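You operate a simulated robot arm through the tools that you are given. There is no shell and no other tool.

Carry out the task below with a simulated robot arm. There is one attempt and no reset: what you move stays moved.

JOB
Dry both damp tiles in dryer drawer two with the air on 2.
Fine: they lie on the bench; wait till the dryer display reads DRY, then switch the heater off; leave the drawer shut. Where these are worked on the way, their far stop is far enough and under half their travel is too little: dryer drawer two.

The check looks at the end state, three seconds after you hand in, the way a careful person would. Anything else that was tipped, shoved, dropped, spilled or broken makes it a failure.

ROBOT AND FRAMES
A 7-joint arm with a fingered hand, fixed in place. Base frame: the origin is on the floor under the middle of its stand, x ahead of it, y to its left, z up. Units: cm, rad, N and s.
With the tool pointing down near the work surface it reaches from about 10 to 80 cm from the base axis. Its first joint turns from -2.897 to 2.897 rad. Payload 4.9 kg.
The tool frame sits at the grasp point between the pads (the TCP): z along the fingers, y along the line on which they close. The tips reach 3.2 cm beyond it. The gripper opens to 19.2 cm; its body begins 8.9 cm behind the TCP. The gripper is a hand of 3 fingers: y runs from the thumb to the fingers, the wrist lies at [0, 0, -26.7] in the tool frame, and closing takes about 1.5 s.
Orientation is that of the tool frame in the base frame, as [roll, pitch, yaw] about the fixed x, y, z axes, in that order (R = Rz(yaw) Ry(pitch) Rx(roll)). With the fingers straight down and closing along the base's y, the tool's x points along the base's -x, its y along +y and its z along -z.

CONTROLS
- The arm moves only by the tool send_rows. Its argument "plan" is one flat list of numbers, 7 for each row, row after row: the shift along the base's x, y, z in units of 300 mm (1.0 is 300 mm), then the turn, a rotation vector about the base's x, y, z in units of 90 degrees (1.0 is 90 degrees), then the opening, from 0 (shut) to 1 (fully open). In form: [x, y, z, wx, wy, wz, claw, x, y, z, wx, wy, wz, claw, ...]. A call has 1 to 20 rows; each row is the pose to reach, as a shift and turn from the pose commanded when the call began. A call with a number of a shift or a turn outside -1 to 1 is refused whole. Rows are played at 5 a second. More than 5 cm and 0.15 rad between two rows, or a gripper value outside its range, and nothing of the call is played. A pose out of reach is approached as far as the arm can. The call stops where the force on the tool passes 40 N (or 10 N more than at its start, if that is more) or the arm is blocked; 0.2 s more then pass. Each finger travels about 15.3 cm/s and halts on what it meets, pressing with about 32 N; the grip force reading is that of the motor and also rises with nothing between the fingers. The clock runs only during rows and for 0.2 s after the last one: add rows that repeat a pose to give the fingers time. It gives the time, the measured TCP pose, the force on the tool (base axes), the opening and the grip force at its end, in the units of the frame above (readings bear some noise), with the torque about the TCP (base axes, N m) and any sound that the robot's microphone picked up.
- Cameras (640 x 400 px; columns grow to the right, rows downward): "scene" is fixed at [39.12, -50.83, 156.82]; the picture's right is [0.95, -0.32, 0.00], its down [-0.20, -0.59, -0.78] and it looks along [0.25, 0.74, -0.62] (base axes); focal length 277 px, centre (320, 200). "wrist" rides on the gripper at [8, -4.6, -11.3] in the tool frame; the picture's right is [0.50, 0.87, 0.00], its down [-0.67, 0.39, -0.63] and it looks along [-0.55, 0.32, 0.78] (tool axes); focal length 226 px, centre (320, 200). There is no depth. A picture from a camera that has moved, and an enlarged one, comes with that camera's place and axes in the base frame and with its lens. The place of the scene camera against the robot may be out by one fixed shift of up to 1.8 cm in any direction.
- capture(camera): a new picture of that camera. No time passes.
- grasp_type(shape): the hand has 3 fingers and takes this shape, open, in about a second: jaw (thumb against the fingers, like two jaws); tri (thumb and two fingers); tip (a fingertip pinch); poke (one finger out to press); point (the index stretched); flat (the hand flat); cup (the hand cupped); fist (a fist). The gripper value then closes the fingers along that shape, each until it touches; the sizes above hold for jaw. It gives what a move gives, with no picture.
- zoom(camera, box): a new picture of the part [left, top, right, bottom] of that camera's present view, enlarged. No time passes.
- finish_job(): hands the job in; it is judged then, once.

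Places have to be worked out from the pictures, the camera data and where the tool is seen. Open the gripper and draw the arm clear of the work before you hand the job in, unless the task says otherwise.

The tools are called after "Emit:" as name(argument=value, ...) on one line, values as JSON. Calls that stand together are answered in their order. send_rows: Moves the arm, as the interface text tells. Its arguments: {"type":"object","properties":{"plan":{"type":"array","items":{"type":"number"}}},"required":["plan"]} The other tools are called the same way: grasp_type (shape) gives the hand a shape; capture (camera) takes a picture; zoom (camera, box) takes an enlarged picture of a part of a camera's view; finish_job () hands the job in.

At the start:

```text
clock: 0.0
ee_pos: [43.85, 6.59, 136.6]
orientation: [-3.141, 0.001, -3.138]
force: [-0.4, 0.3, 0.1]
moment: [0.02, -0.01, -0.01]
finger_gap: 19.19
grip_force: 0.0
shape: jaw
```

scene: 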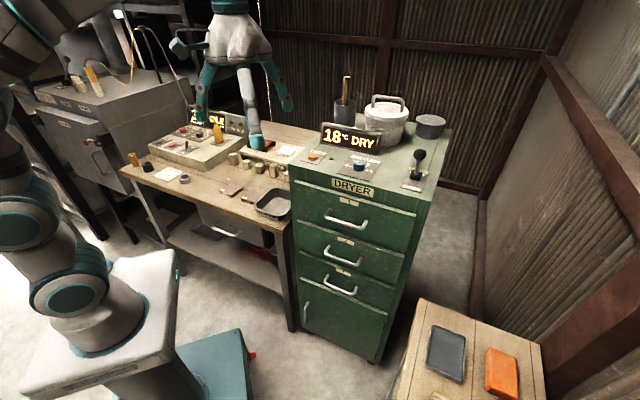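
wrist: 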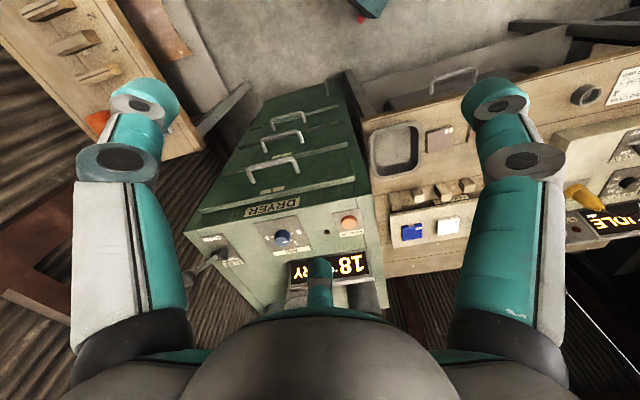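

The pictures show a dryer cabinet with drawers and controls on top, and a bench to its left with small tiles. I'll zoom in on the dryer controls, drawers and the bench.

Emit:
zoom(camera="scene", box=[280, 80, 460, 200])

Emit:
zoom(camera="scene", box=[280, 160, 440, 360])

Emit:
zoom(camera="scene", box=[110, 90, 310, 240])

Emit:
zoom(camera="wrist", box=[340, 60, 500, 280])

Emit:
zoom(camera="wrist", box=[180, 180, 400, 320])

```text
3.33 times, centred on (370, 140) of scene
camera zoom: at [39.12, -50.83, 156.82], right [0.95, -0.32, 0.0], down [-0.2, -0.59, -0.78], along [0.25, 0.74, -0.62], focal length 922 px, centre (153, 400)
```

zoom: 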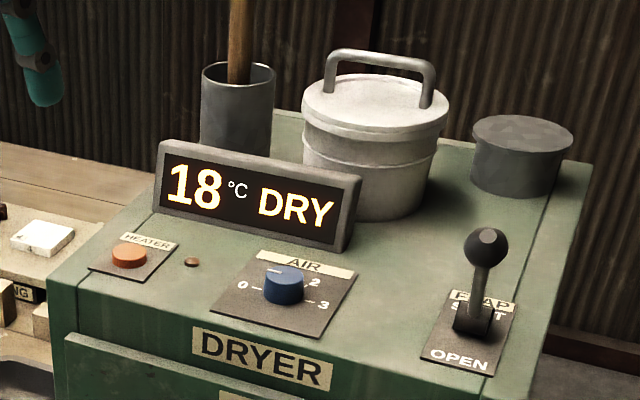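

```text
2.00 times, centred on (360, 260) of scene
camera zoom: at [39.12, -50.83, 156.82], right [0.95, -0.32, 0.0], down [-0.2, -0.59, -0.78], along [0.25, 0.74, -0.62], focal length 553 px, centre (240, 80)
```

zoom: 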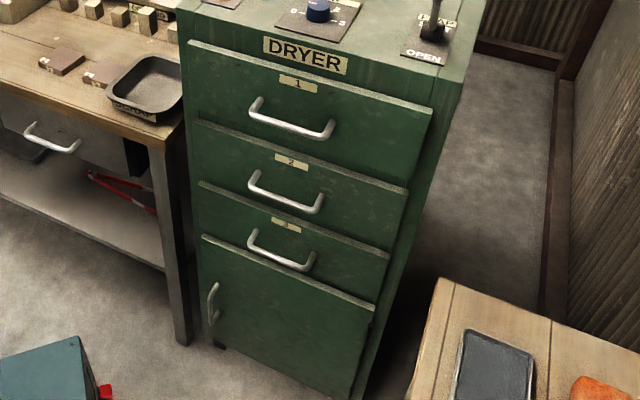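

```text
2.67 times, centred on (210, 165) of scene
camera zoom: at [39.12, -50.83, 156.82], right [0.95, -0.32, 0.0], down [-0.2, -0.59, -0.78], along [0.25, 0.74, -0.62], focal length 738 px, centre (613, 293)
```

zoom: 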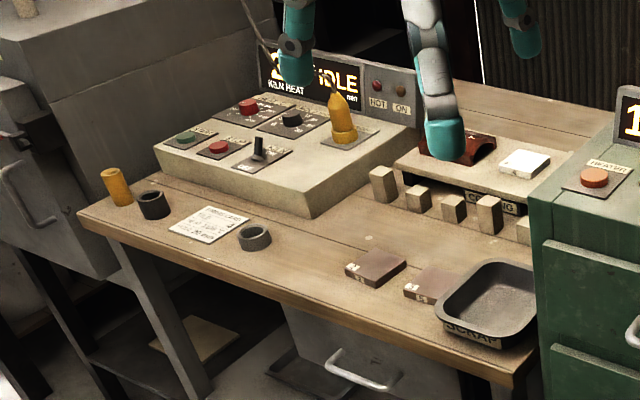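

```text
1.82 times, centred on (420, 170) of wrist
camera zoom: at [36.0, 2.02, 147.78], right [-0.5, 0.87, 0.0], down [0.67, 0.39, 0.63], along [0.55, 0.32, -0.78], focal length 411 px, centre (138, 254)
```

zoom: 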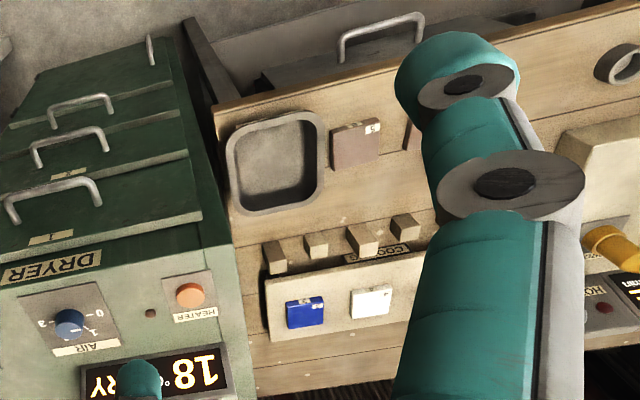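

```text
2.86 times, centred on (290, 250) of wrist
camera zoom: at [36.0, 2.02, 147.78], right [-0.5, 0.87, 0.0], down [0.67, 0.39, 0.63], along [0.55, 0.32, -0.78], focal length 646 px, centre (406, 57)
```

zoom: 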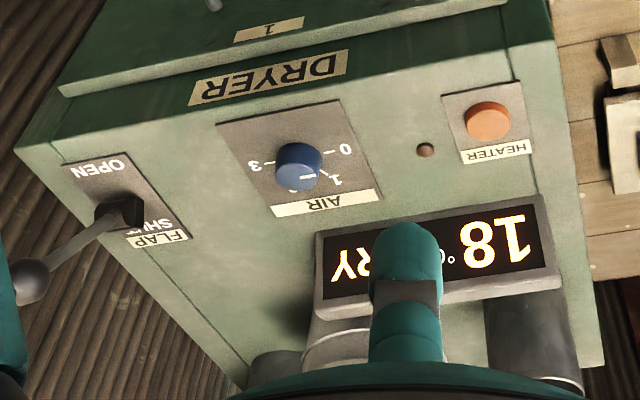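

The dryer top sits near z≈112, its front facing roughly [-0.64,-0.77], and the bench is near z≈85 with brown tiles beside the tray. I'll zoom further on the tiles, card, the flap/air dial, and the drawer labels.

Emit:
zoom(camera="scene", box=[210, 170, 300, 226])

Emit:
zoom(camera="scene", box=[140, 150, 220, 200])

Emit:
zoom(camera="scene", box=[320, 195, 420, 310])

Emit:
zoom(camera="scene", box=[335, 140, 435, 200])

Emit:
zoom(camera="scene", box=[140, 90, 260, 165])

Emit:
zoom(camera="scene", box=[390, 290, 550, 400])

```text
7.11 times, centred on (255, 198) of scene
camera zoom: at [39.12, -50.83, 156.82], right [0.95, -0.32, 0.0], down [-0.2, -0.59, -0.78], along [0.25, 0.74, -0.62], focal length 1967 px, centre (782, 214)
```

zoom: 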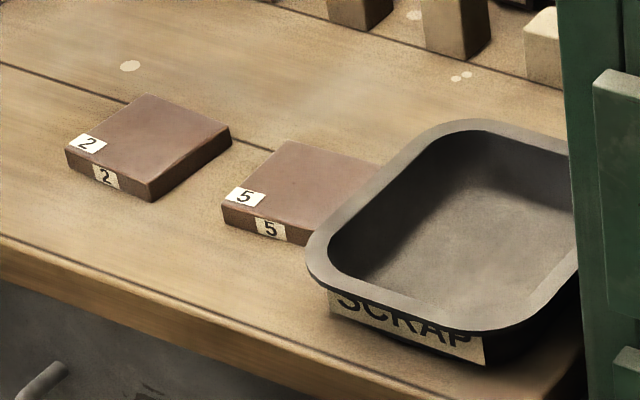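

```text
8.00 times, centred on (180, 175) of scene
camera zoom: at [39.12, -50.83, 156.82], right [0.95, -0.32, 0.0], down [-0.2, -0.59, -0.78], along [0.25, 0.74, -0.62], focal length 2213 px, centre (1440, 400)
```

zoom: 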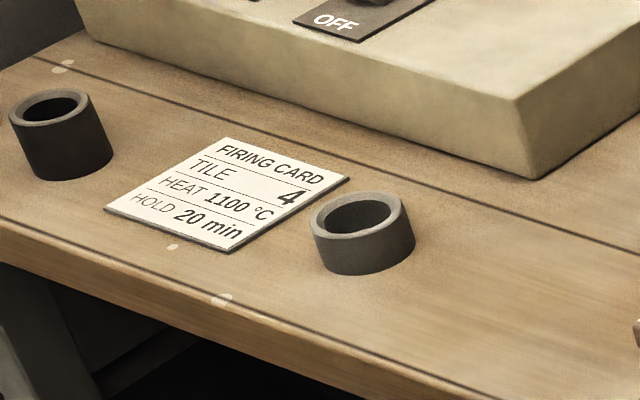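

```text
3.48 times, centred on (370, 252) of scene
camera zoom: at [39.12, -50.83, 156.82], right [0.95, -0.32, 0.0], down [-0.2, -0.59, -0.78], along [0.25, 0.74, -0.62], focal length 962 px, centre (146, 17)
```

zoom: 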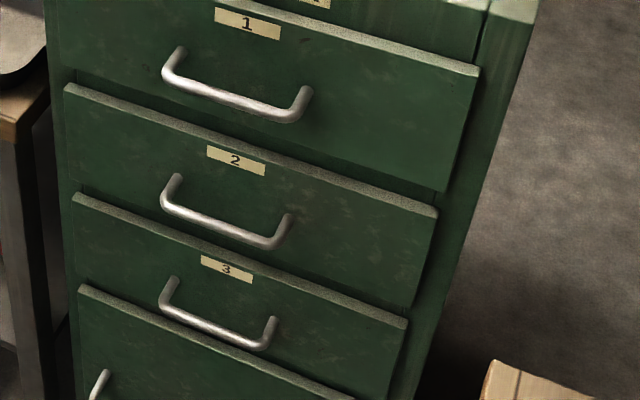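

```text
6.40 times, centred on (385, 170) of scene
camera zoom: at [39.12, -50.83, 156.82], right [0.95, -0.32, 0.0], down [-0.2, -0.59, -0.78], along [0.25, 0.74, -0.62], focal length 1770 px, centre (-96, 392)
```

zoom: 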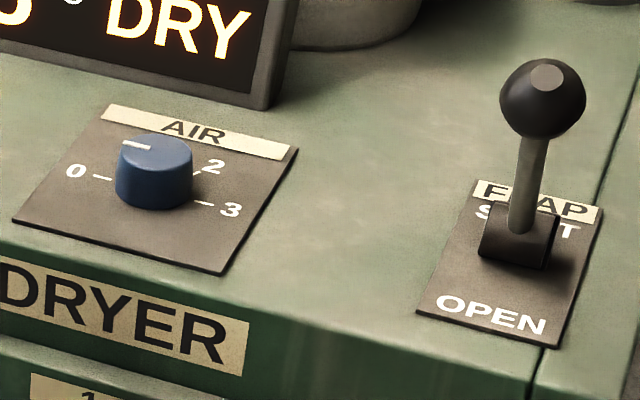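

```text
5.33 times, centred on (200, 128) of scene
camera zoom: at [39.12, -50.83, 156.82], right [0.95, -0.32, 0.0], down [-0.2, -0.59, -0.78], along [0.25, 0.74, -0.62], focal length 1475 px, centre (960, 587)
```

zoom: 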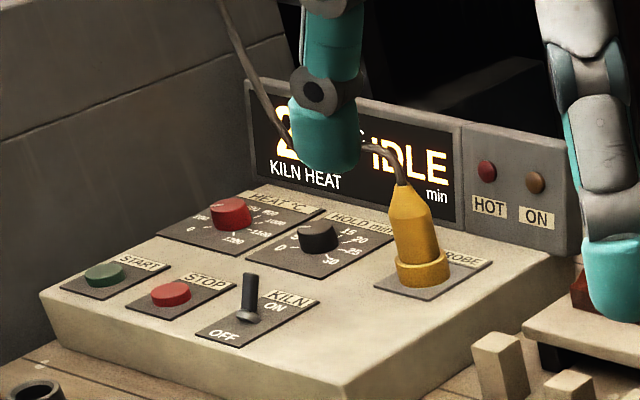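

```text
3.64 times, centred on (470, 345) of scene
camera zoom: at [39.12, -50.83, 156.82], right [0.95, -0.32, 0.0], down [-0.2, -0.59, -0.78], along [0.25, 0.74, -0.62], focal length 1006 px, centre (-226, -327)
```

zoom: 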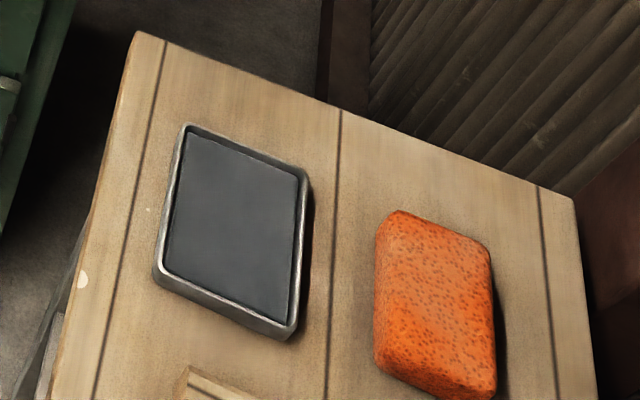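

The tiles marked 2 and 5 (brown) are the damp ones on the bench; the AIR dial reads somewhere 0/1. I'll move the hand a bit forward so the wrist camera looks squarely at the dryer-top controls.

Emit:
send_rows(plan=[0.13, -0.005, -0.03, 0, 0, 0, 1, 0.26, -0.01, -0.06, 0, 0, 0, 1, 0.39, -0.015, -0.09, 0, 0, 0, 1, 0.52, -0.02, -0.12, 0, 0, 0, 1, 0.52, -0.02, -0.12, 0, 0, 0, 1])

Emit:
capture(camera="wrist")

Emit:
zoom(camera="wrist", box=[180, 100, 460, 275])

```text
clock: 1.2
ee_pos: [59.46, 5.76, 132.89]
orientation: [-3.141, -0.001, -3.141]
force: [0.2, 0.0, -0.5]
moment: [0.03, 0.0, -0.02]
finger_gap: 19.17
grip_force: 0.0
shape: jaw
```

```text
taken
camera wrist: at [51.64, 1.31, 144.15], right [-0.5, 0.87, 0.0], down [0.67, 0.39, 0.63], along [0.55, 0.32, -0.78], focal length 226 px, centre (320, 200)
```

wrist: 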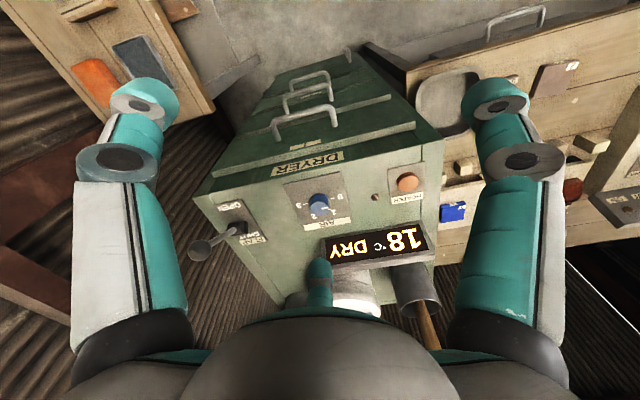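

```text
2.29 times, centred on (320, 188) of wrist
camera zoom: at [51.64, 1.31, 144.15], right [-0.5, 0.87, 0.0], down [0.67, 0.39, 0.63], along [0.55, 0.32, -0.78], focal length 517 px, centre (320, 229)
```

zoom: 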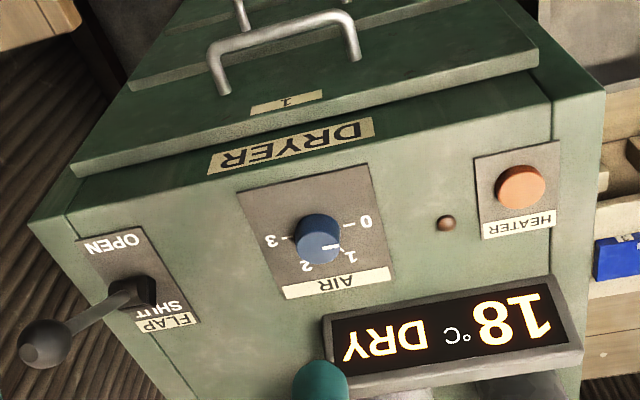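

The AIR pointer is on 1, the heater lamp is dark, and the hand looks like a 3-finger hand spread at about 120°. I'll close it partly in free air to see how the fingers meet, so I can plan the grasps.

Emit:
send_rows(plan=[0, 0, 0, 0, 0, 0, 0.3, 0, 0, 0, 0, 0, 0, 0.3, 0, 0, 0, 0, 0, 0, 0.3, 0, 0, 0, 0, 0, 0, 0.3, 0, 0, 0, 0, 0, 0, 0.3, 0, 0, 0, 0, 0, 0, 0.3])

Emit:
capture(camera="wrist")

Emit:
zoom(camera="scene", box=[220, 0, 420, 150])

```text
clock: 2.6
ee_pos: [59.41, 5.81, 132.81]
orientation: [-3.141, 0.001, -3.141]
force: [-0.5, 0.4, -0.2]
moment: [0.0, 0.01, 0.01]
finger_gap: 5.81
grip_force: 0.0
shape: jaw
```

```text
taken
camera wrist: at [51.61, 1.33, 144.17], right [-0.5, 0.87, 0.0], down [0.67, 0.39, 0.63], along [0.55, 0.32, -0.78], focal length 226 px, centre (320, 200)
```

wrist: 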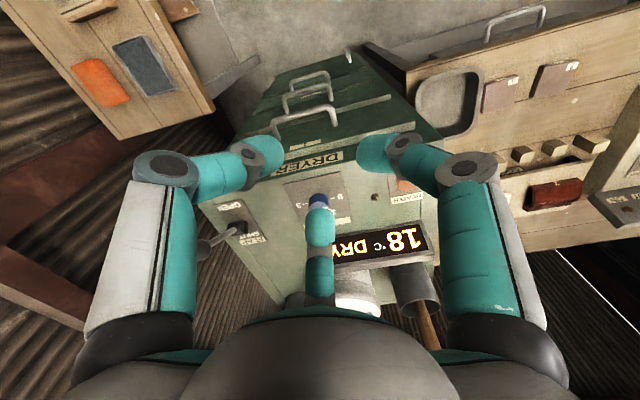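

```text
2.67 times, centred on (320, 75) of scene
camera zoom: at [39.12, -50.83, 156.82], right [0.95, -0.32, 0.0], down [-0.2, -0.59, -0.78], along [0.25, 0.74, -0.62], focal length 738 px, centre (320, 533)
```

zoom: 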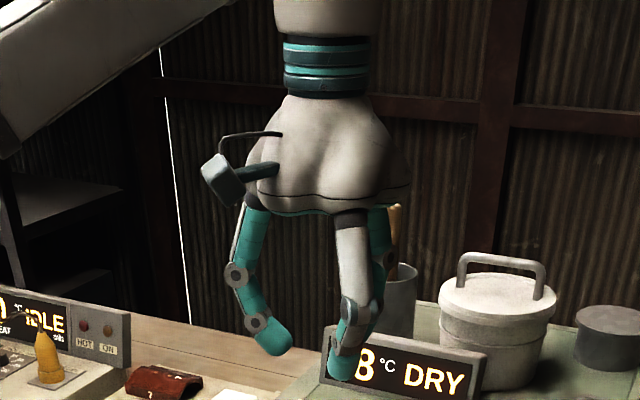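

In jaw the three fingers curl inward radially. I'll check what the pinch, tri and poke shapes look like here in free air before planning the tile and handle grips.

Emit:
grasp_type(shape="tip")

Emit:
capture(camera="wrist")

Emit:
grasp_type(shape="tri")

Emit:
capture(camera="wrist")

Emit:
grasp_type(shape="poke")

Emit:
capture(camera="wrist")

Emit:
zoom(camera="scene", box=[220, 0, 420, 150])

```text
clock: 3.5
ee_pos: [59.39, 5.74, 132.78]
orientation: [3.141, 0.0, -3.141]
force: [-0.3, 0.3, 0.4]
moment: [0.02, 0.0, 0.0]
finger_gap: 19.2
grip_force: 0.0
shape: tip
```

```text
taken
camera wrist: at [51.61, 1.33, 144.17], right [-0.5, 0.87, 0.0], down [0.67, 0.39, 0.63], along [0.55, 0.32, -0.78], focal length 226 px, centre (320, 200)
```

wrist: 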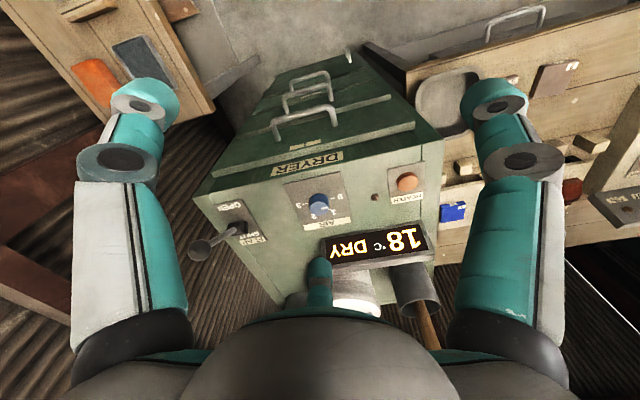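

```text
clock: 4.4
ee_pos: [59.35, 5.84, 132.93]
orientation: [-3.14, -0.002, -3.141]
force: [-0.2, 0.2, 0.8]
moment: [-0.01, 0.01, -0.02]
finger_gap: 19.23
grip_force: 0.0
shape: tri
```

```text
taken
camera wrist: at [51.61, 1.33, 144.17], right [-0.5, 0.87, 0.0], down [0.67, 0.39, 0.63], along [0.55, 0.32, -0.78], focal length 226 px, centre (320, 200)
```

wrist: 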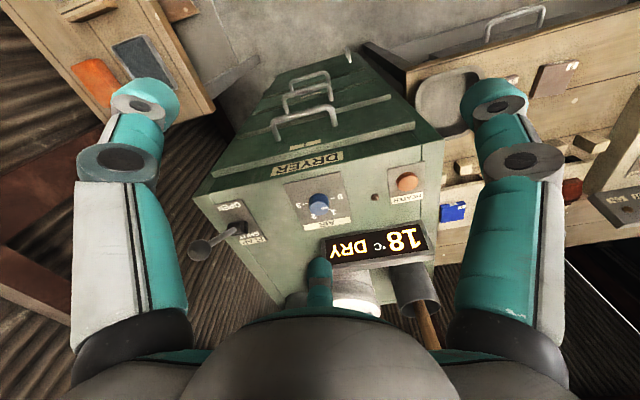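

```text
clock: 5.3
ee_pos: [59.43, 5.8, 132.88]
orientation: [3.141, -0.001, 3.141]
force: [0.8, 0.3, 0.9]
moment: [-0.03, 0.03, 0.0]
finger_gap: 0.0
grip_force: 0.1
shape: poke
```

```text
taken
camera wrist: at [51.61, 1.33, 144.17], right [-0.5, 0.87, 0.0], down [0.67, 0.39, 0.63], along [0.55, 0.32, -0.78], focal length 226 px, centre (320, 200)
```

wrist: 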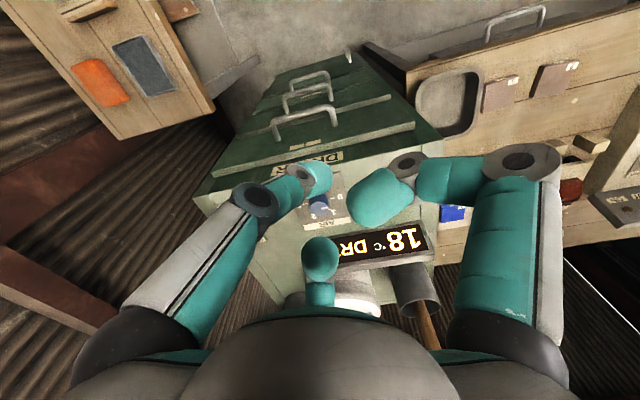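

```text
2.67 times, centred on (320, 75) of scene
camera zoom: at [39.12, -50.83, 156.82], right [0.95, -0.32, 0.0], down [-0.2, -0.59, -0.78], along [0.25, 0.74, -0.62], focal length 738 px, centre (320, 533)
```

zoom: 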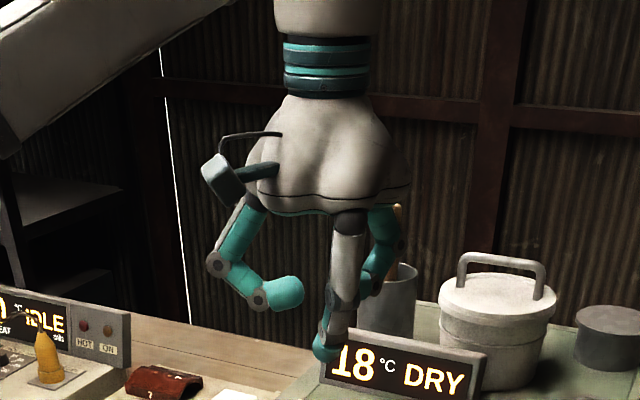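

In poke the thumb's tip lies on the tool axis about 3.2 cm past the TCP, good for the button. Now I'll see how "tip" and "tri" close partway.

Emit:
grasp_type(shape="tip")

Emit:
send_rows(plan=[0, 0, 0, 0, 0, 0, 0.2, 0, 0, 0, 0, 0, 0, 0.2, 0, 0, 0, 0, 0, 0, 0.2, 0, 0, 0, 0, 0, 0, 0.2, 0, 0, 0, 0, 0, 0, 0.2, 0, 0, 0, 0, 0, 0, 0.2])

Emit:
capture(camera="wrist")

Emit:
grasp_type(shape="tri")

Emit:
send_rows(plan=[0, 0, 0, 0, 0, 0, 0.2, 0, 0, 0, 0, 0, 0, 0.2, 0, 0, 0, 0, 0, 0, 0.2, 0, 0, 0, 0, 0, 0, 0.2, 0, 0, 0, 0, 0, 0, 0.2, 0, 0, 0, 0, 0, 0, 0.2])

Emit:
capture(camera="wrist")

Emit:
grasp_type(shape="jaw")

Emit:
send_rows(plan=[0, 0, 0, 0, 0, 0, 0.1, 0, 0, 0, 0, 0, 0, 0.1, 0, 0, 0, 0, 0, 0, 0.1, 0, 0, 0, 0, 0, 0, 0.1, 0, 0, 0, 0, 0, 0, 0.1, 0, 0, 0, 0, 0, 0, 0.1, 0, 0, 0, 0, 0, 0, 0.1])

Emit:
capture(camera="wrist")

Emit:
zoom(camera="scene", box=[220, 0, 420, 150])

```text
clock: 6.2
ee_pos: [59.55, 5.8, 132.8]
orientation: [-3.141, -0.001, -3.141]
force: [0.3, -0.1, 1.2]
moment: [0.01, 0.02, -0.03]
finger_gap: 19.18
grip_force: 0.0
shape: tip
```

```text
clock: 7.6
ee_pos: [59.43, 5.78, 132.87]
orientation: [3.141, 0.001, -3.141]
force: [-0.4, -0.3, -0.1]
moment: [-0.02, -0.04, 0.0]
finger_gap: 3.87
grip_force: 0.1
shape: tip
```

```text
taken
camera wrist: at [51.61, 1.33, 144.17], right [-0.5, 0.87, 0.0], down [0.67, 0.39, 0.63], along [0.55, 0.32, -0.78], focal length 226 px, centre (320, 200)
```

wrist: 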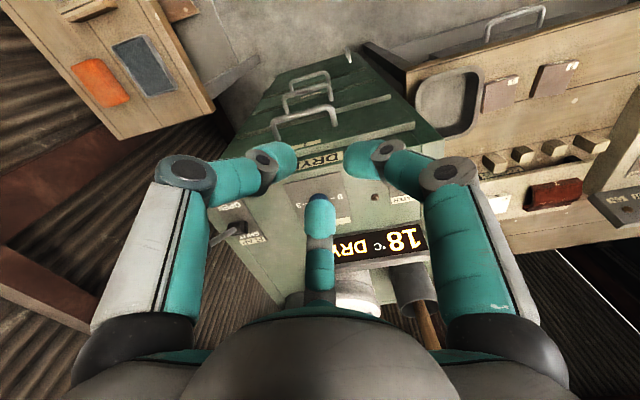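

```text
clock: 8.5
ee_pos: [59.38, 5.87, 132.93]
orientation: [-3.141, -0.002, -3.14]
force: [0.3, -0.2, 0.2]
moment: [-0.02, 0.0, -0.01]
finger_gap: 19.21
grip_force: 0.0
shape: tri
```

```text
clock: 9.9
ee_pos: [59.45, 5.76, 132.84]
orientation: [3.141, 0.0, 3.141]
force: [-0.4, -0.3, -0.8]
moment: [-0.02, 0.01, 0.01]
finger_gap: 3.9
grip_force: 0.1
shape: tri
```

```text
taken
camera wrist: at [51.61, 1.33, 144.17], right [-0.5, 0.87, 0.0], down [0.67, 0.39, 0.63], along [0.55, 0.32, -0.78], focal length 226 px, centre (320, 200)
```

wrist: 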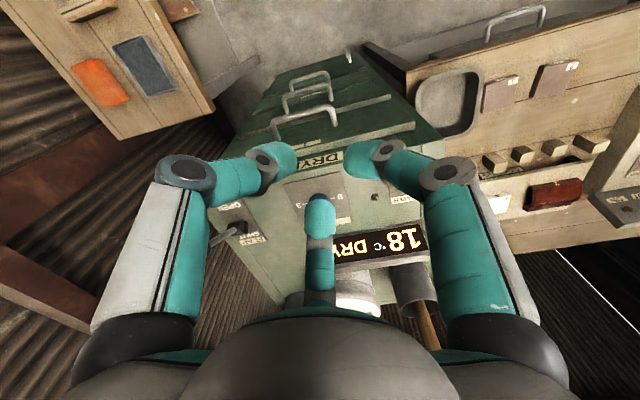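

```text
clock: 10.8
ee_pos: [59.45, 5.81, 132.8]
orientation: [3.141, 0.0, 3.141]
force: [0.8, -0.7, 0.5]
moment: [-0.01, -0.04, -0.01]
finger_gap: 19.22
grip_force: 0.0
shape: jaw
```

```text
clock: 12.4
ee_pos: [59.48, 5.88, 132.87]
orientation: [3.141, 0.0, -3.14]
force: [-0.3, 0.2, 0.1]
moment: [0.02, 0.01, -0.01]
finger_gap: 1.95
grip_force: 0.2
shape: jaw
```

```text
taken
camera wrist: at [51.61, 1.33, 144.17], right [-0.5, 0.87, 0.0], down [0.67, 0.39, 0.63], along [0.55, 0.32, -0.78], focal length 226 px, centre (320, 200)
```

wrist: 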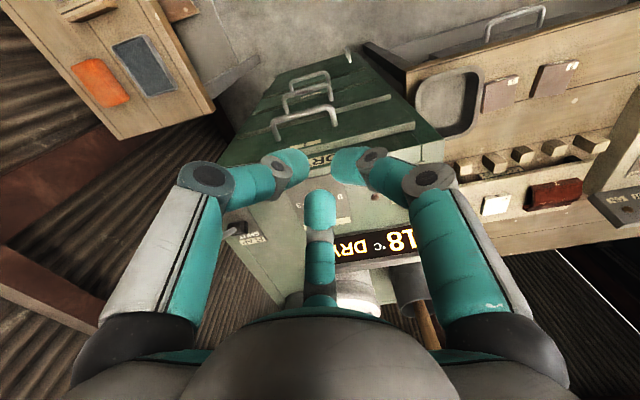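

```text
2.67 times, centred on (320, 75) of scene
camera zoom: at [39.12, -50.83, 156.82], right [0.95, -0.32, 0.0], down [-0.2, -0.59, -0.78], along [0.25, 0.74, -0.62], focal length 738 px, centre (320, 533)
```

zoom: 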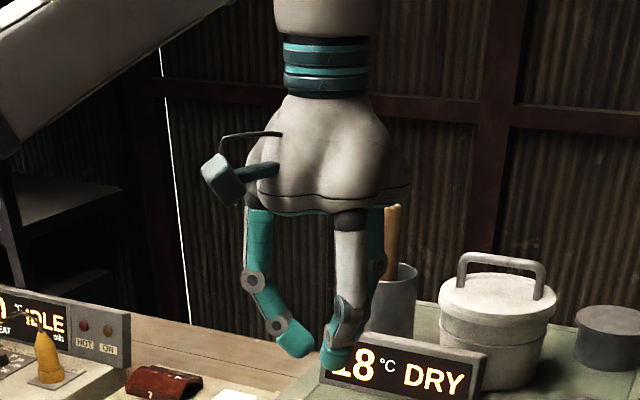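

All the gripping shapes close radially in the same way. I place the drawer-2 handle near [66.4, 5.5, 80], with the dryer front facing about [-0.71,-0.70]. I'll back off and tilt the hand toward the drawer front (thumb below, fingers above) at a safe distance.

Emit:
send_rows(plan=[-0.0315, -0.039, -0.05, 0.0682, -0.02865, -0.045, 1, -0.063, -0.078, -0.1, 0.1364, -0.0573, -0.09, 1, -0.0945, -0.117, -0.15, 0.2046, -0.08595, -0.135, 1, -0.126, -0.156, -0.2, 0.2728, -0.1146, -0.18, 1, -0.1575, -0.195, -0.25, 0.341, -0.14325, -0.225, 1, -0.189, -0.234, -0.3, 0.4092, -0.1719, -0.27, 1, -0.2205, -0.273, -0.35, 0.4774, -0.20055, -0.315, 1, -0.252, -0.312, -0.4, 0.5456, -0.2292, -0.36, 1, -0.2835, -0.351, -0.45, 0.6138, -0.25785, -0.405, 1, -0.315, -0.39, -0.5, 0.682, -0.2865, -0.45, 1, -0.315, -0.39, -0.5, 0.682, -0.2865, -0.45, 1])

Emit:
capture(camera="wrist")

Emit:
capture(camera="scene")

```text
clock: 14.8
ee_pos: [50.03, -5.9, 117.82]
orientation: [2.007, 0.0, 2.344]
force: [0.5, -0.3, 0.0]
moment: [-0.03, 0.0, -0.01]
finger_gap: 19.19
grip_force: 0.1
shape: jaw
```

```text
taken
camera wrist: at [35.84, -8.59, 118.5], right [-0.09, 0.61, 0.79], down [0.18, -0.77, 0.62], along [0.98, 0.19, -0.04], focal length 226 px, centre (320, 200)
```

wrist: 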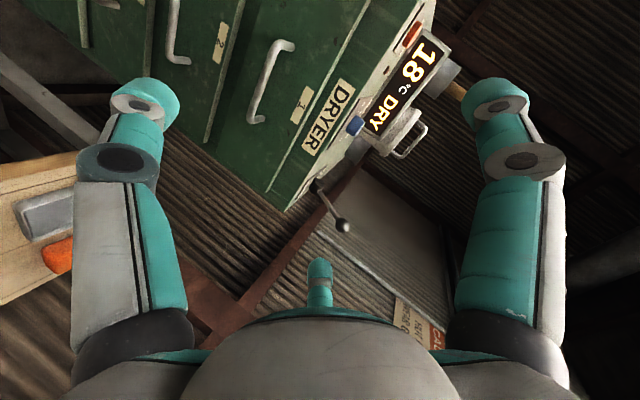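

```text
taken
```

scene: 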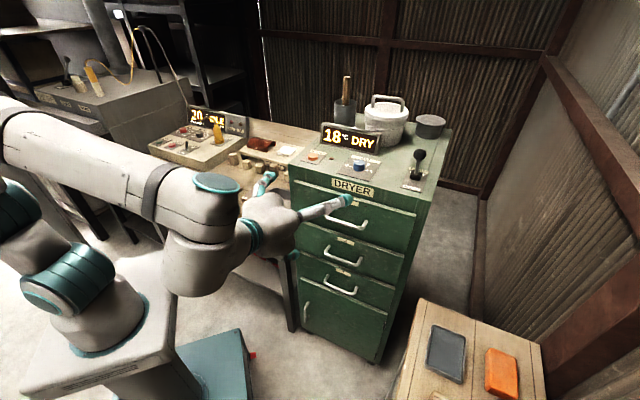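

The tilted pose is reached cleanly. I'll descend in front of drawer 2, staying well clear of the face, and look at the handle.

Emit:
send_rows(plan=[0, -0.01, -0.15, 0, 0, 0, 1, 0, -0.02, -0.3, 0, 0, 0, 1, 0, -0.03, -0.45, 0, 0, 0, 1, 0, -0.04, -0.6, 0, 0, 0, 1, 0, -0.05, -0.75, 0, 0, 0, 1, 0, -0.06, -0.9, 0, 0, 0, 1, 0, -0.06, -0.98, 0, 0, 0, 1, 0, -0.06, -0.98, 0, 0, 0, 1])

Emit:
capture(camera="wrist")

Emit:
zoom(camera="wrist", box=[180, 20, 460, 195])

Emit:
capture(camera="scene")

```text
clock: 16.6
ee_pos: [50.08, -7.49, 88.59]
orientation: [2.007, -0.001, 2.346]
force: [0.0, 0.2, -0.6]
moment: [0.03, 0.01, -0.01]
finger_gap: 19.2
grip_force: 0.1
shape: jaw
```

```text
taken
camera wrist: at [35.82, -10.27, 89.2], right [-0.09, 0.61, 0.78], down [0.18, -0.77, 0.62], along [0.98, 0.19, -0.04], focal length 226 px, centre (320, 200)
```

wrist: 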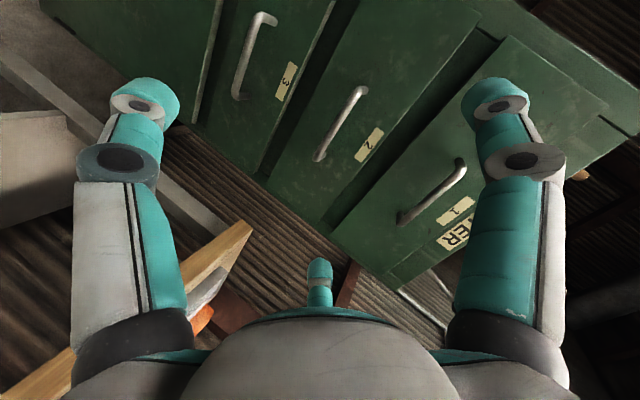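

```text
2.29 times, centred on (320, 108) of wrist
camera zoom: at [35.82, -10.27, 89.2], right [-0.09, 0.61, 0.78], down [0.18, -0.77, 0.62], along [0.98, 0.19, -0.04], focal length 517 px, centre (320, 411)
```

zoom: 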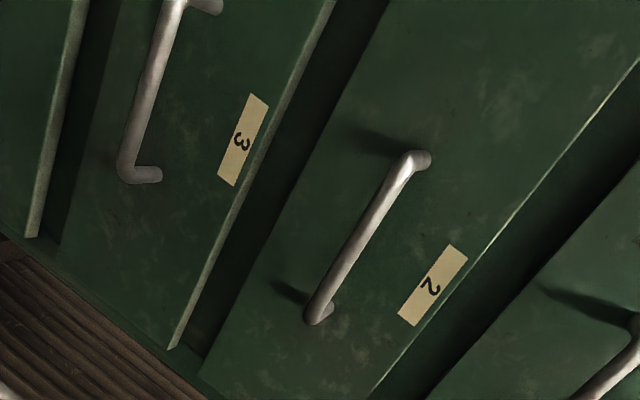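

```text
taken
```

scene: 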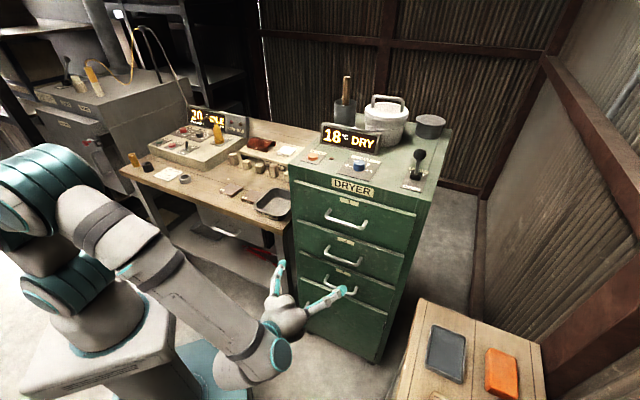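

The handle 2 bar is clearly seen; combining views I put its midpoint near [65.4, 5.2, 83.3], about 3.5 cm proud of the face and 11.5 cm long. I'll level the hand to about 8° tilt and move to a pre-grasp 12 cm out, opening 0.65.

Emit:
send_rows(plan=[0.053, 0.033, -0.029, 0.033, -0.0338, 0, 0.65, 0.106, 0.067, -0.058, 0.066, -0.0676, 0, 0.65, 0.158, 0.1, -0.087, 0.099, -0.1013, 0, 0.65, 0.211, 0.133, -0.116, 0.1319, -0.1351, 0, 0.65, 0.211, 0.133, -0.116, 0.1319, -0.1351, 0, 0.65, 0.211, 0.133, -0.116, 0.1319, -0.1351, 0, 0.65])

Emit:
capture(camera="wrist")

Emit:
zoom(camera="scene", box=[230, 180, 430, 320])

```text
clock: 18.0
ee_pos: [56.37, -3.41, 85.02]
orientation: [1.71, 0.002, 2.346]
force: [-0.2, -1.0, -0.3]
moment: [-0.02, -0.01, -0.01]
finger_gap: 12.53
grip_force: 0.1
shape: jaw
```

```text
taken
camera wrist: at [42.43, -6.09, 82.09], right [-0.26, 0.44, 0.86], down [0.06, -0.88, 0.47], along [0.96, 0.18, 0.21], focal length 226 px, centre (320, 200)
```

wrist: 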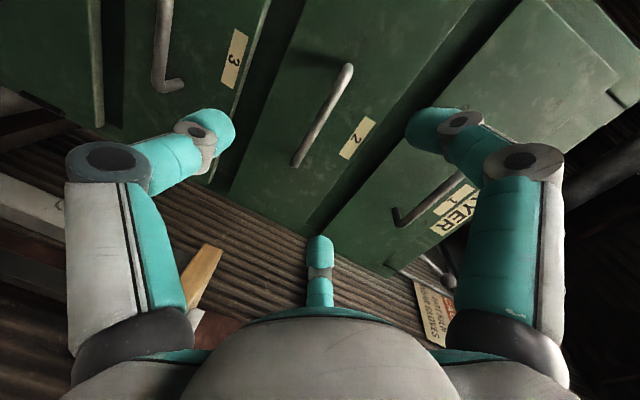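

```text
2.86 times, centred on (330, 250) of scene
camera zoom: at [39.12, -50.83, 156.82], right [0.95, -0.32, 0.0], down [-0.2, -0.59, -0.78], along [0.25, 0.74, -0.62], focal length 790 px, centre (291, 57)
```

zoom: 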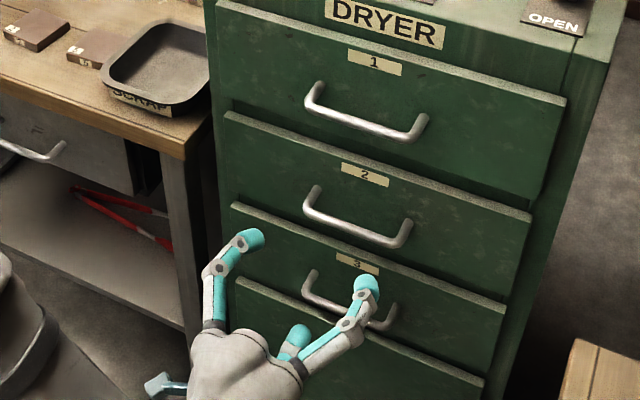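

This view agrees: bar midpoint ≈[65.3, 5.3, 83.0]. I'll advance along the tool axis so the bar lies just past the TCP, then check before closing.

Emit:
send_rows(plan=[0.07, 0.068, -0.016, 0, 0, 0, 0.65, 0.14, 0.137, -0.032, 0, 0, 0, 0.65, 0.21, 0.205, -0.048, 0, 0, 0, 0.65, 0.281, 0.274, -0.064, 0, 0, 0, 0.65, 0.281, 0.274, -0.064, 0, 0, 0, 0.65])

Emit:
capture(camera="wrist")

Emit:
zoom(camera="scene", box=[260, 170, 420, 290])

```text
clock: 19.2
ee_pos: [64.88, 4.47, 83.13]
orientation: [1.711, -0.001, 2.346]
force: [0.0, -0.6, -0.2]
moment: [-0.02, 0.02, 0.0]
finger_gap: 12.55
grip_force: 0.0
shape: jaw
```

```text
taken
camera wrist: at [50.98, 2.09, 80.18], right [-0.26, 0.44, 0.86], down [0.06, -0.88, 0.47], along [0.96, 0.18, 0.21], focal length 226 px, centre (320, 200)
```

wrist: 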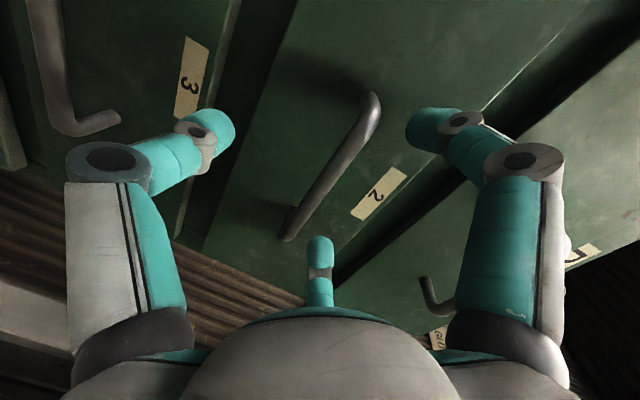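

```text
3.33 times, centred on (340, 230) of scene
camera zoom: at [39.12, -50.83, 156.82], right [0.95, -0.32, 0.0], down [-0.2, -0.59, -0.78], along [0.25, 0.74, -0.62], focal length 922 px, centre (253, 100)
```

zoom: 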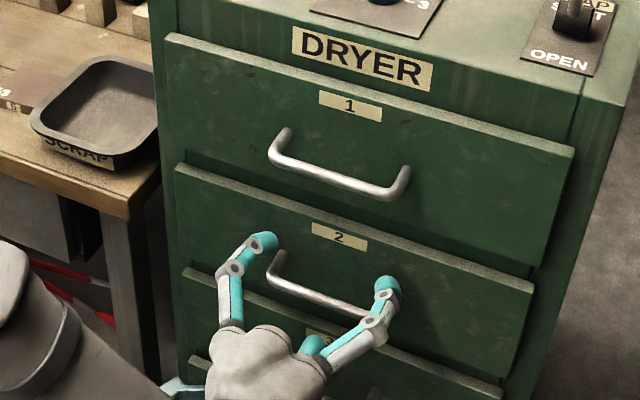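

The bar sits about 0.5 cm past the TCP, shifted ~0.7 cm to the hand's left. I'll nudge to centre it and close the fingers on it.

Emit:
send_rows(plan=[-0.016, 0.015, -0.01, 0, 0, 0, 0.65, -0.016, 0.015, -0.01, 0, 0, 0, 0.4, -0.016, 0.015, -0.01, 0, 0, 0, 0.2, -0.016, 0.015, -0.01, 0, 0, 0, 0.0, -0.016, 0.015, -0.01, 0, 0, 0, 0.0, -0.016, 0.015, -0.01, 0, 0, 0, 0.0, -0.016, 0.015, -0.01, 0, 0, 0, 0.0, -0.016, 0.015, -0.01, 0, 0, 0, 0.0])

Emit:
capture(camera="wrist")

Emit:
zoom(camera="scene", box=[260, 170, 420, 290])

```text
clock: 21.0
ee_pos: [64.28, 5.17, 82.72]
orientation: [1.71, 0.001, 2.346]
force: [0.6, 1.0, -0.8]
moment: [0.01, 0.0, 0.0]
finger_gap: 0.49
grip_force: 32.3
shape: jaw
```

```text
taken
camera wrist: at [50.44, 2.58, 79.86], right [-0.26, 0.44, 0.86], down [0.06, -0.88, 0.47], along [0.96, 0.18, 0.2], focal length 226 px, centre (320, 200)
```

wrist: 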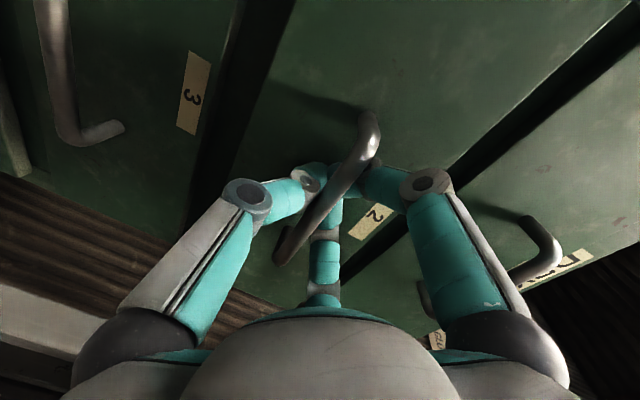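

```text
3.33 times, centred on (340, 230) of scene
camera zoom: at [39.12, -50.83, 156.82], right [0.95, -0.32, 0.0], down [-0.2, -0.59, -0.78], along [0.25, 0.74, -0.62], focal length 922 px, centre (253, 100)
```

zoom: 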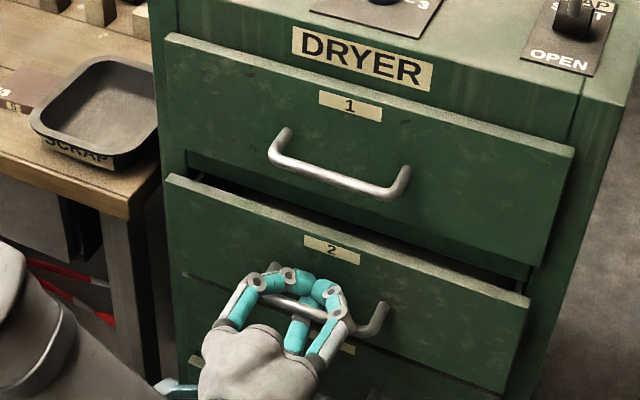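

The fingers met behind the bar (hooked it) and the drawer has already eased out a little. Now I pull it straight out along the drawer axis.

Emit:
send_rows(plan=[-0.0475, -0.0467, 0, 0, 0, 0, 0, -0.095, -0.0934, 0, 0, 0, 0, 0, -0.1425, -0.1401, 0, 0, 0, 0, 0, -0.19, -0.1868, 0, 0, 0, 0, 0, -0.2375, -0.2335, 0, 0, 0, 0, 0, -0.285, -0.2802, 0, 0, 0, 0, 0, -0.3325, -0.3269, 0, 0, 0, 0, 0, -0.3325, -0.3269, 0, 0, 0, 0, 0])

Emit:
capture(camera="scene")

Emit:
capture(camera="wrist")

```text
clock: 22.8
ee_pos: [54.26, -4.73, 82.73]
orientation: [1.709, 0.002, 2.346]
force: [0.8, -0.9, -2.5]
moment: [-0.01, 0.01, 0.0]
finger_gap: 0.49
grip_force: 31.9
shape: jaw
```

```text
taken
```

scene: 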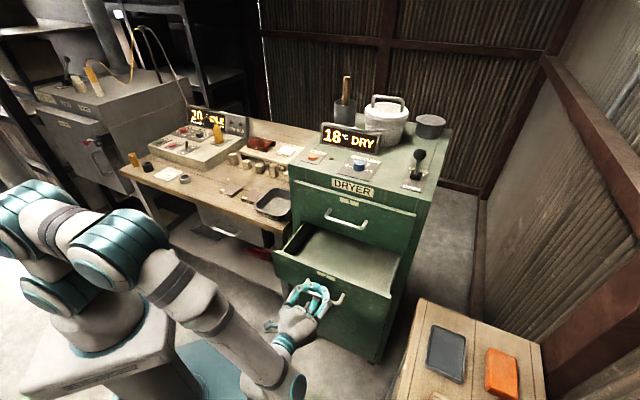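

```text
taken
camera wrist: at [40.4, -7.24, 79.89], right [-0.26, 0.44, 0.86], down [0.06, -0.88, 0.47], along [0.96, 0.18, 0.21], focal length 226 px, centre (320, 200)
```

wrist: 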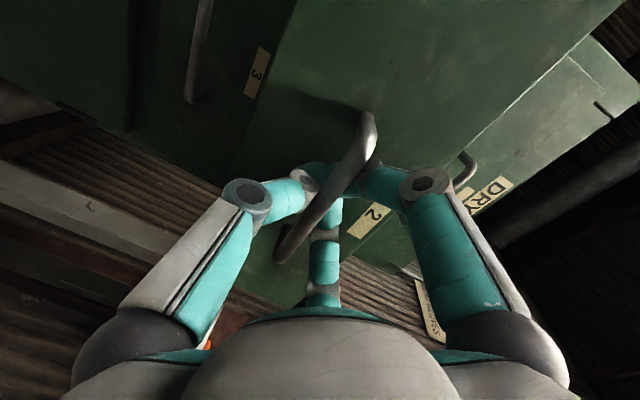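

The drawer is sliding out freely with little force. I keep pulling gently toward its far stop.

Emit:
send_rows(plan=[-0.0356, -0.035, 0, 0, 0, 0, 0, -0.0713, -0.0701, 0, 0, 0, 0, 0, -0.107, -0.1051, 0, 0, 0, 0, 0, -0.1426, -0.1402, 0, 0, 0, 0, 0, -0.1783, -0.1752, 0, 0, 0, 0, 0, -0.2139, -0.2103, 0, 0, 0, 0, 0, -0.2496, -0.2453, 0, 0, 0, 0, 0, -0.2852, -0.2804, 0, 0, 0, 0, 0])

Emit:
capture(camera="scene")

```text
clock: 24.6
ee_pos: [45.61, -13.18, 82.86]
orientation: [1.709, -0.001, 2.344]
force: [-0.1, -0.1, -2.2]
moment: [-0.05, 0.01, -0.01]
finger_gap: 0.48
grip_force: 31.8
shape: jaw
```

```text
taken
```

scene: 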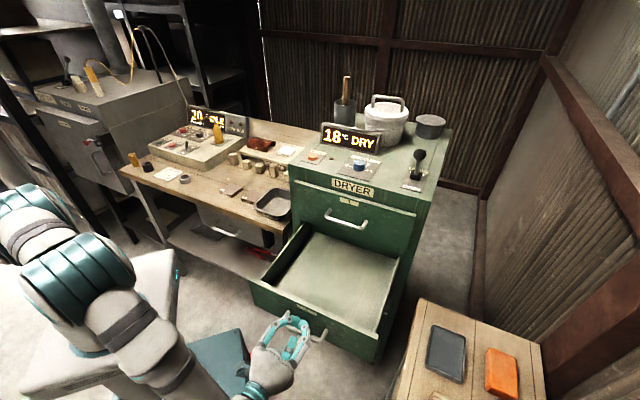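

The drawer is far out now; I'll zoom to see if the handle is still hooked and how far the drawer has come.

Emit:
zoom(camera="scene", box=[230, 200, 430, 380])

Emit:
capture(camera="wrist")

```text
2.22 times, centred on (330, 290) of scene
camera zoom: at [39.12, -50.83, 156.82], right [0.95, -0.32, 0.0], down [-0.2, -0.59, -0.78], along [0.25, 0.74, -0.62], focal length 615 px, centre (298, 0)
```

zoom: 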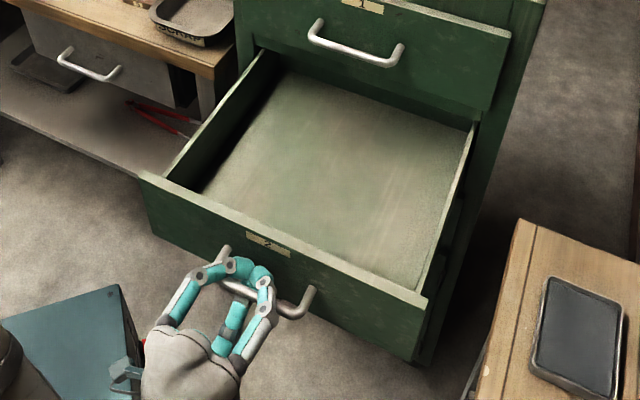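

```text
taken
camera wrist: at [31.77, -15.66, 79.86], right [-0.26, 0.44, 0.86], down [0.06, -0.88, 0.47], along [0.96, 0.18, 0.21], focal length 226 px, centre (320, 200)
```

wrist: 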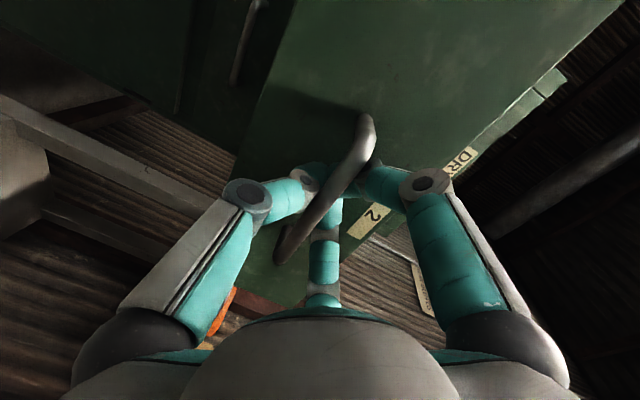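

Still hooked, with the drawer about 28 cm out. I'll pull a few more centimetres to find the stop.

Emit:
send_rows(plan=[-0.0238, -0.0234, 0, 0, 0, 0, 0, -0.0475, -0.0467, 0, 0, 0, 0, 0, -0.0713, -0.0701, 0, 0, 0, 0, 0, -0.095, -0.0935, 0, 0, 0, 0, 0, -0.1188, -0.1168, 0, 0, 0, 0, 0, -0.1426, -0.1402, 0, 0, 0, 0, 0, -0.1663, -0.1636, 0, 0, 0, 0, 0, -0.19, -0.1869, 0, 0, 0, 0, 0])

Emit:
zoom(camera="scene", box=[230, 200, 430, 380])

```text
clock: 25.3
ee_pos: [44.52, -14.33, 82.82]
orientation: [1.706, -0.002, 2.348]
force: [23.4, 18.0, -4.8]
moment: [0.0, 0.05, 0.0]
finger_gap: 0.26
grip_force: 32.1
shape: jaw
stopped in row 3: the force on the tool passed its limit at 55 N (the readings are from after the stop); the commanded pose is now the measured one
```

```text
2.22 times, centred on (330, 290) of scene
camera zoom: at [39.12, -50.83, 156.82], right [0.95, -0.32, 0.0], down [-0.2, -0.59, -0.78], along [0.25, 0.74, -0.62], focal length 615 px, centre (298, 0)
```

zoom: 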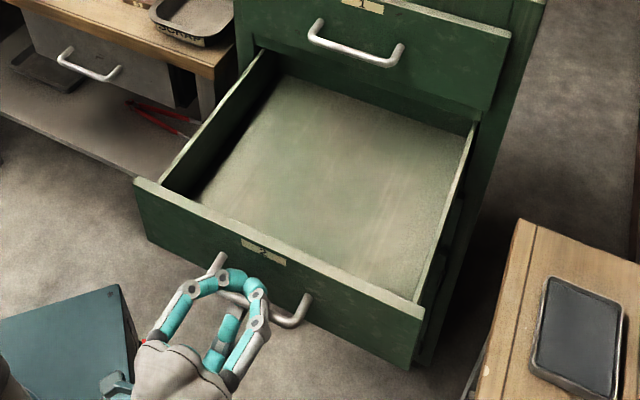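

The drawer hit its far stop (about 30 cm travel). Now I open the fingers to release the handle and back off along the tool axis.

Emit:
send_rows(plan=[0.01, 0.01, 0, 0, 0, 0, 0.3, 0.01, 0.01, 0, 0, 0, 0, 0.65, 0.01, 0.01, 0, 0, 0, 0, 0.7, 0.01, 0.01, 0, 0, 0, 0, 0.7, 0.01, 0.01, 0, 0, 0, 0, 0.7, 0.01, 0.01, 0, 0, 0, 0, 0.7])

Emit:
capture(camera="wrist")

Emit:
zoom(camera="scene", box=[230, 200, 430, 380])

```text
clock: 26.7
ee_pos: [44.58, -14.13, 83.0]
orientation: [1.709, -0.001, 2.347]
force: [-0.2, -0.9, 0.0]
moment: [0.01, 0.02, 0.03]
finger_gap: 13.39
grip_force: 0.1
shape: jaw
```

```text
taken
camera wrist: at [30.74, -16.67, 79.93], right [-0.27, 0.44, 0.86], down [0.06, -0.88, 0.47], along [0.96, 0.18, 0.21], focal length 226 px, centre (320, 200)
```

wrist: 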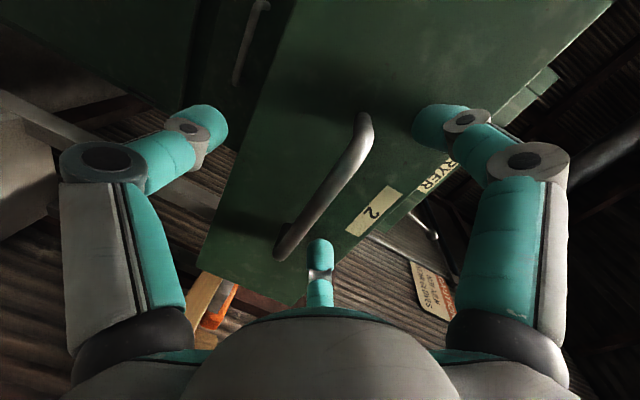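

```text
2.22 times, centred on (330, 290) of scene
camera zoom: at [39.12, -50.83, 156.82], right [0.95, -0.32, 0.0], down [-0.2, -0.59, -0.78], along [0.25, 0.74, -0.62], focal length 615 px, centre (298, 0)
```

zoom: 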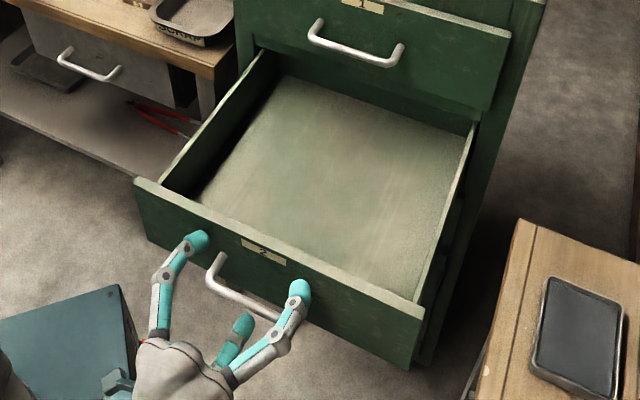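

Released cleanly. I'll retreat along the tool axis 8 cm, then rise about 28 cm.

Emit:
send_rows(plan=[-0.063, -0.0617, 0.0123, 0, 0, 0, 0.7, -0.126, -0.1233, 0.0247, 0, 0, 0, 0.7, -0.189, -0.185, 0.037, 0, 0, 0, 0.7, -0.189, -0.185, 0.19, 0, 0, 0, 0.7, -0.189, -0.185, 0.35, 0, 0, 0, 0.7, -0.189, -0.185, 0.51, 0, 0, 0, 0.7, -0.189, -0.185, 0.67, 0, 0, 0, 0.7, -0.189, -0.185, 0.83, 0, 0, 0, 0.7, -0.189, -0.185, 0.97, 0, 0, 0, 0.7, -0.189, -0.185, 0.97, 0, 0, 0, 0.7])

Emit:
capture(camera="scene")

```text
clock: 28.9
ee_pos: [39.14, -19.8, 111.93]
orientation: [1.705, -0.001, 2.348]
force: [0.1, -0.9, -0.6]
moment: [0.01, -0.01, 0.01]
finger_gap: 13.41
grip_force: 0.1
shape: jaw
```

```text
taken
```

scene: 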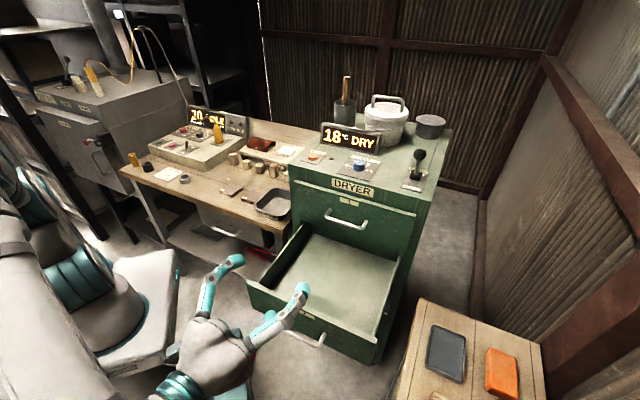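

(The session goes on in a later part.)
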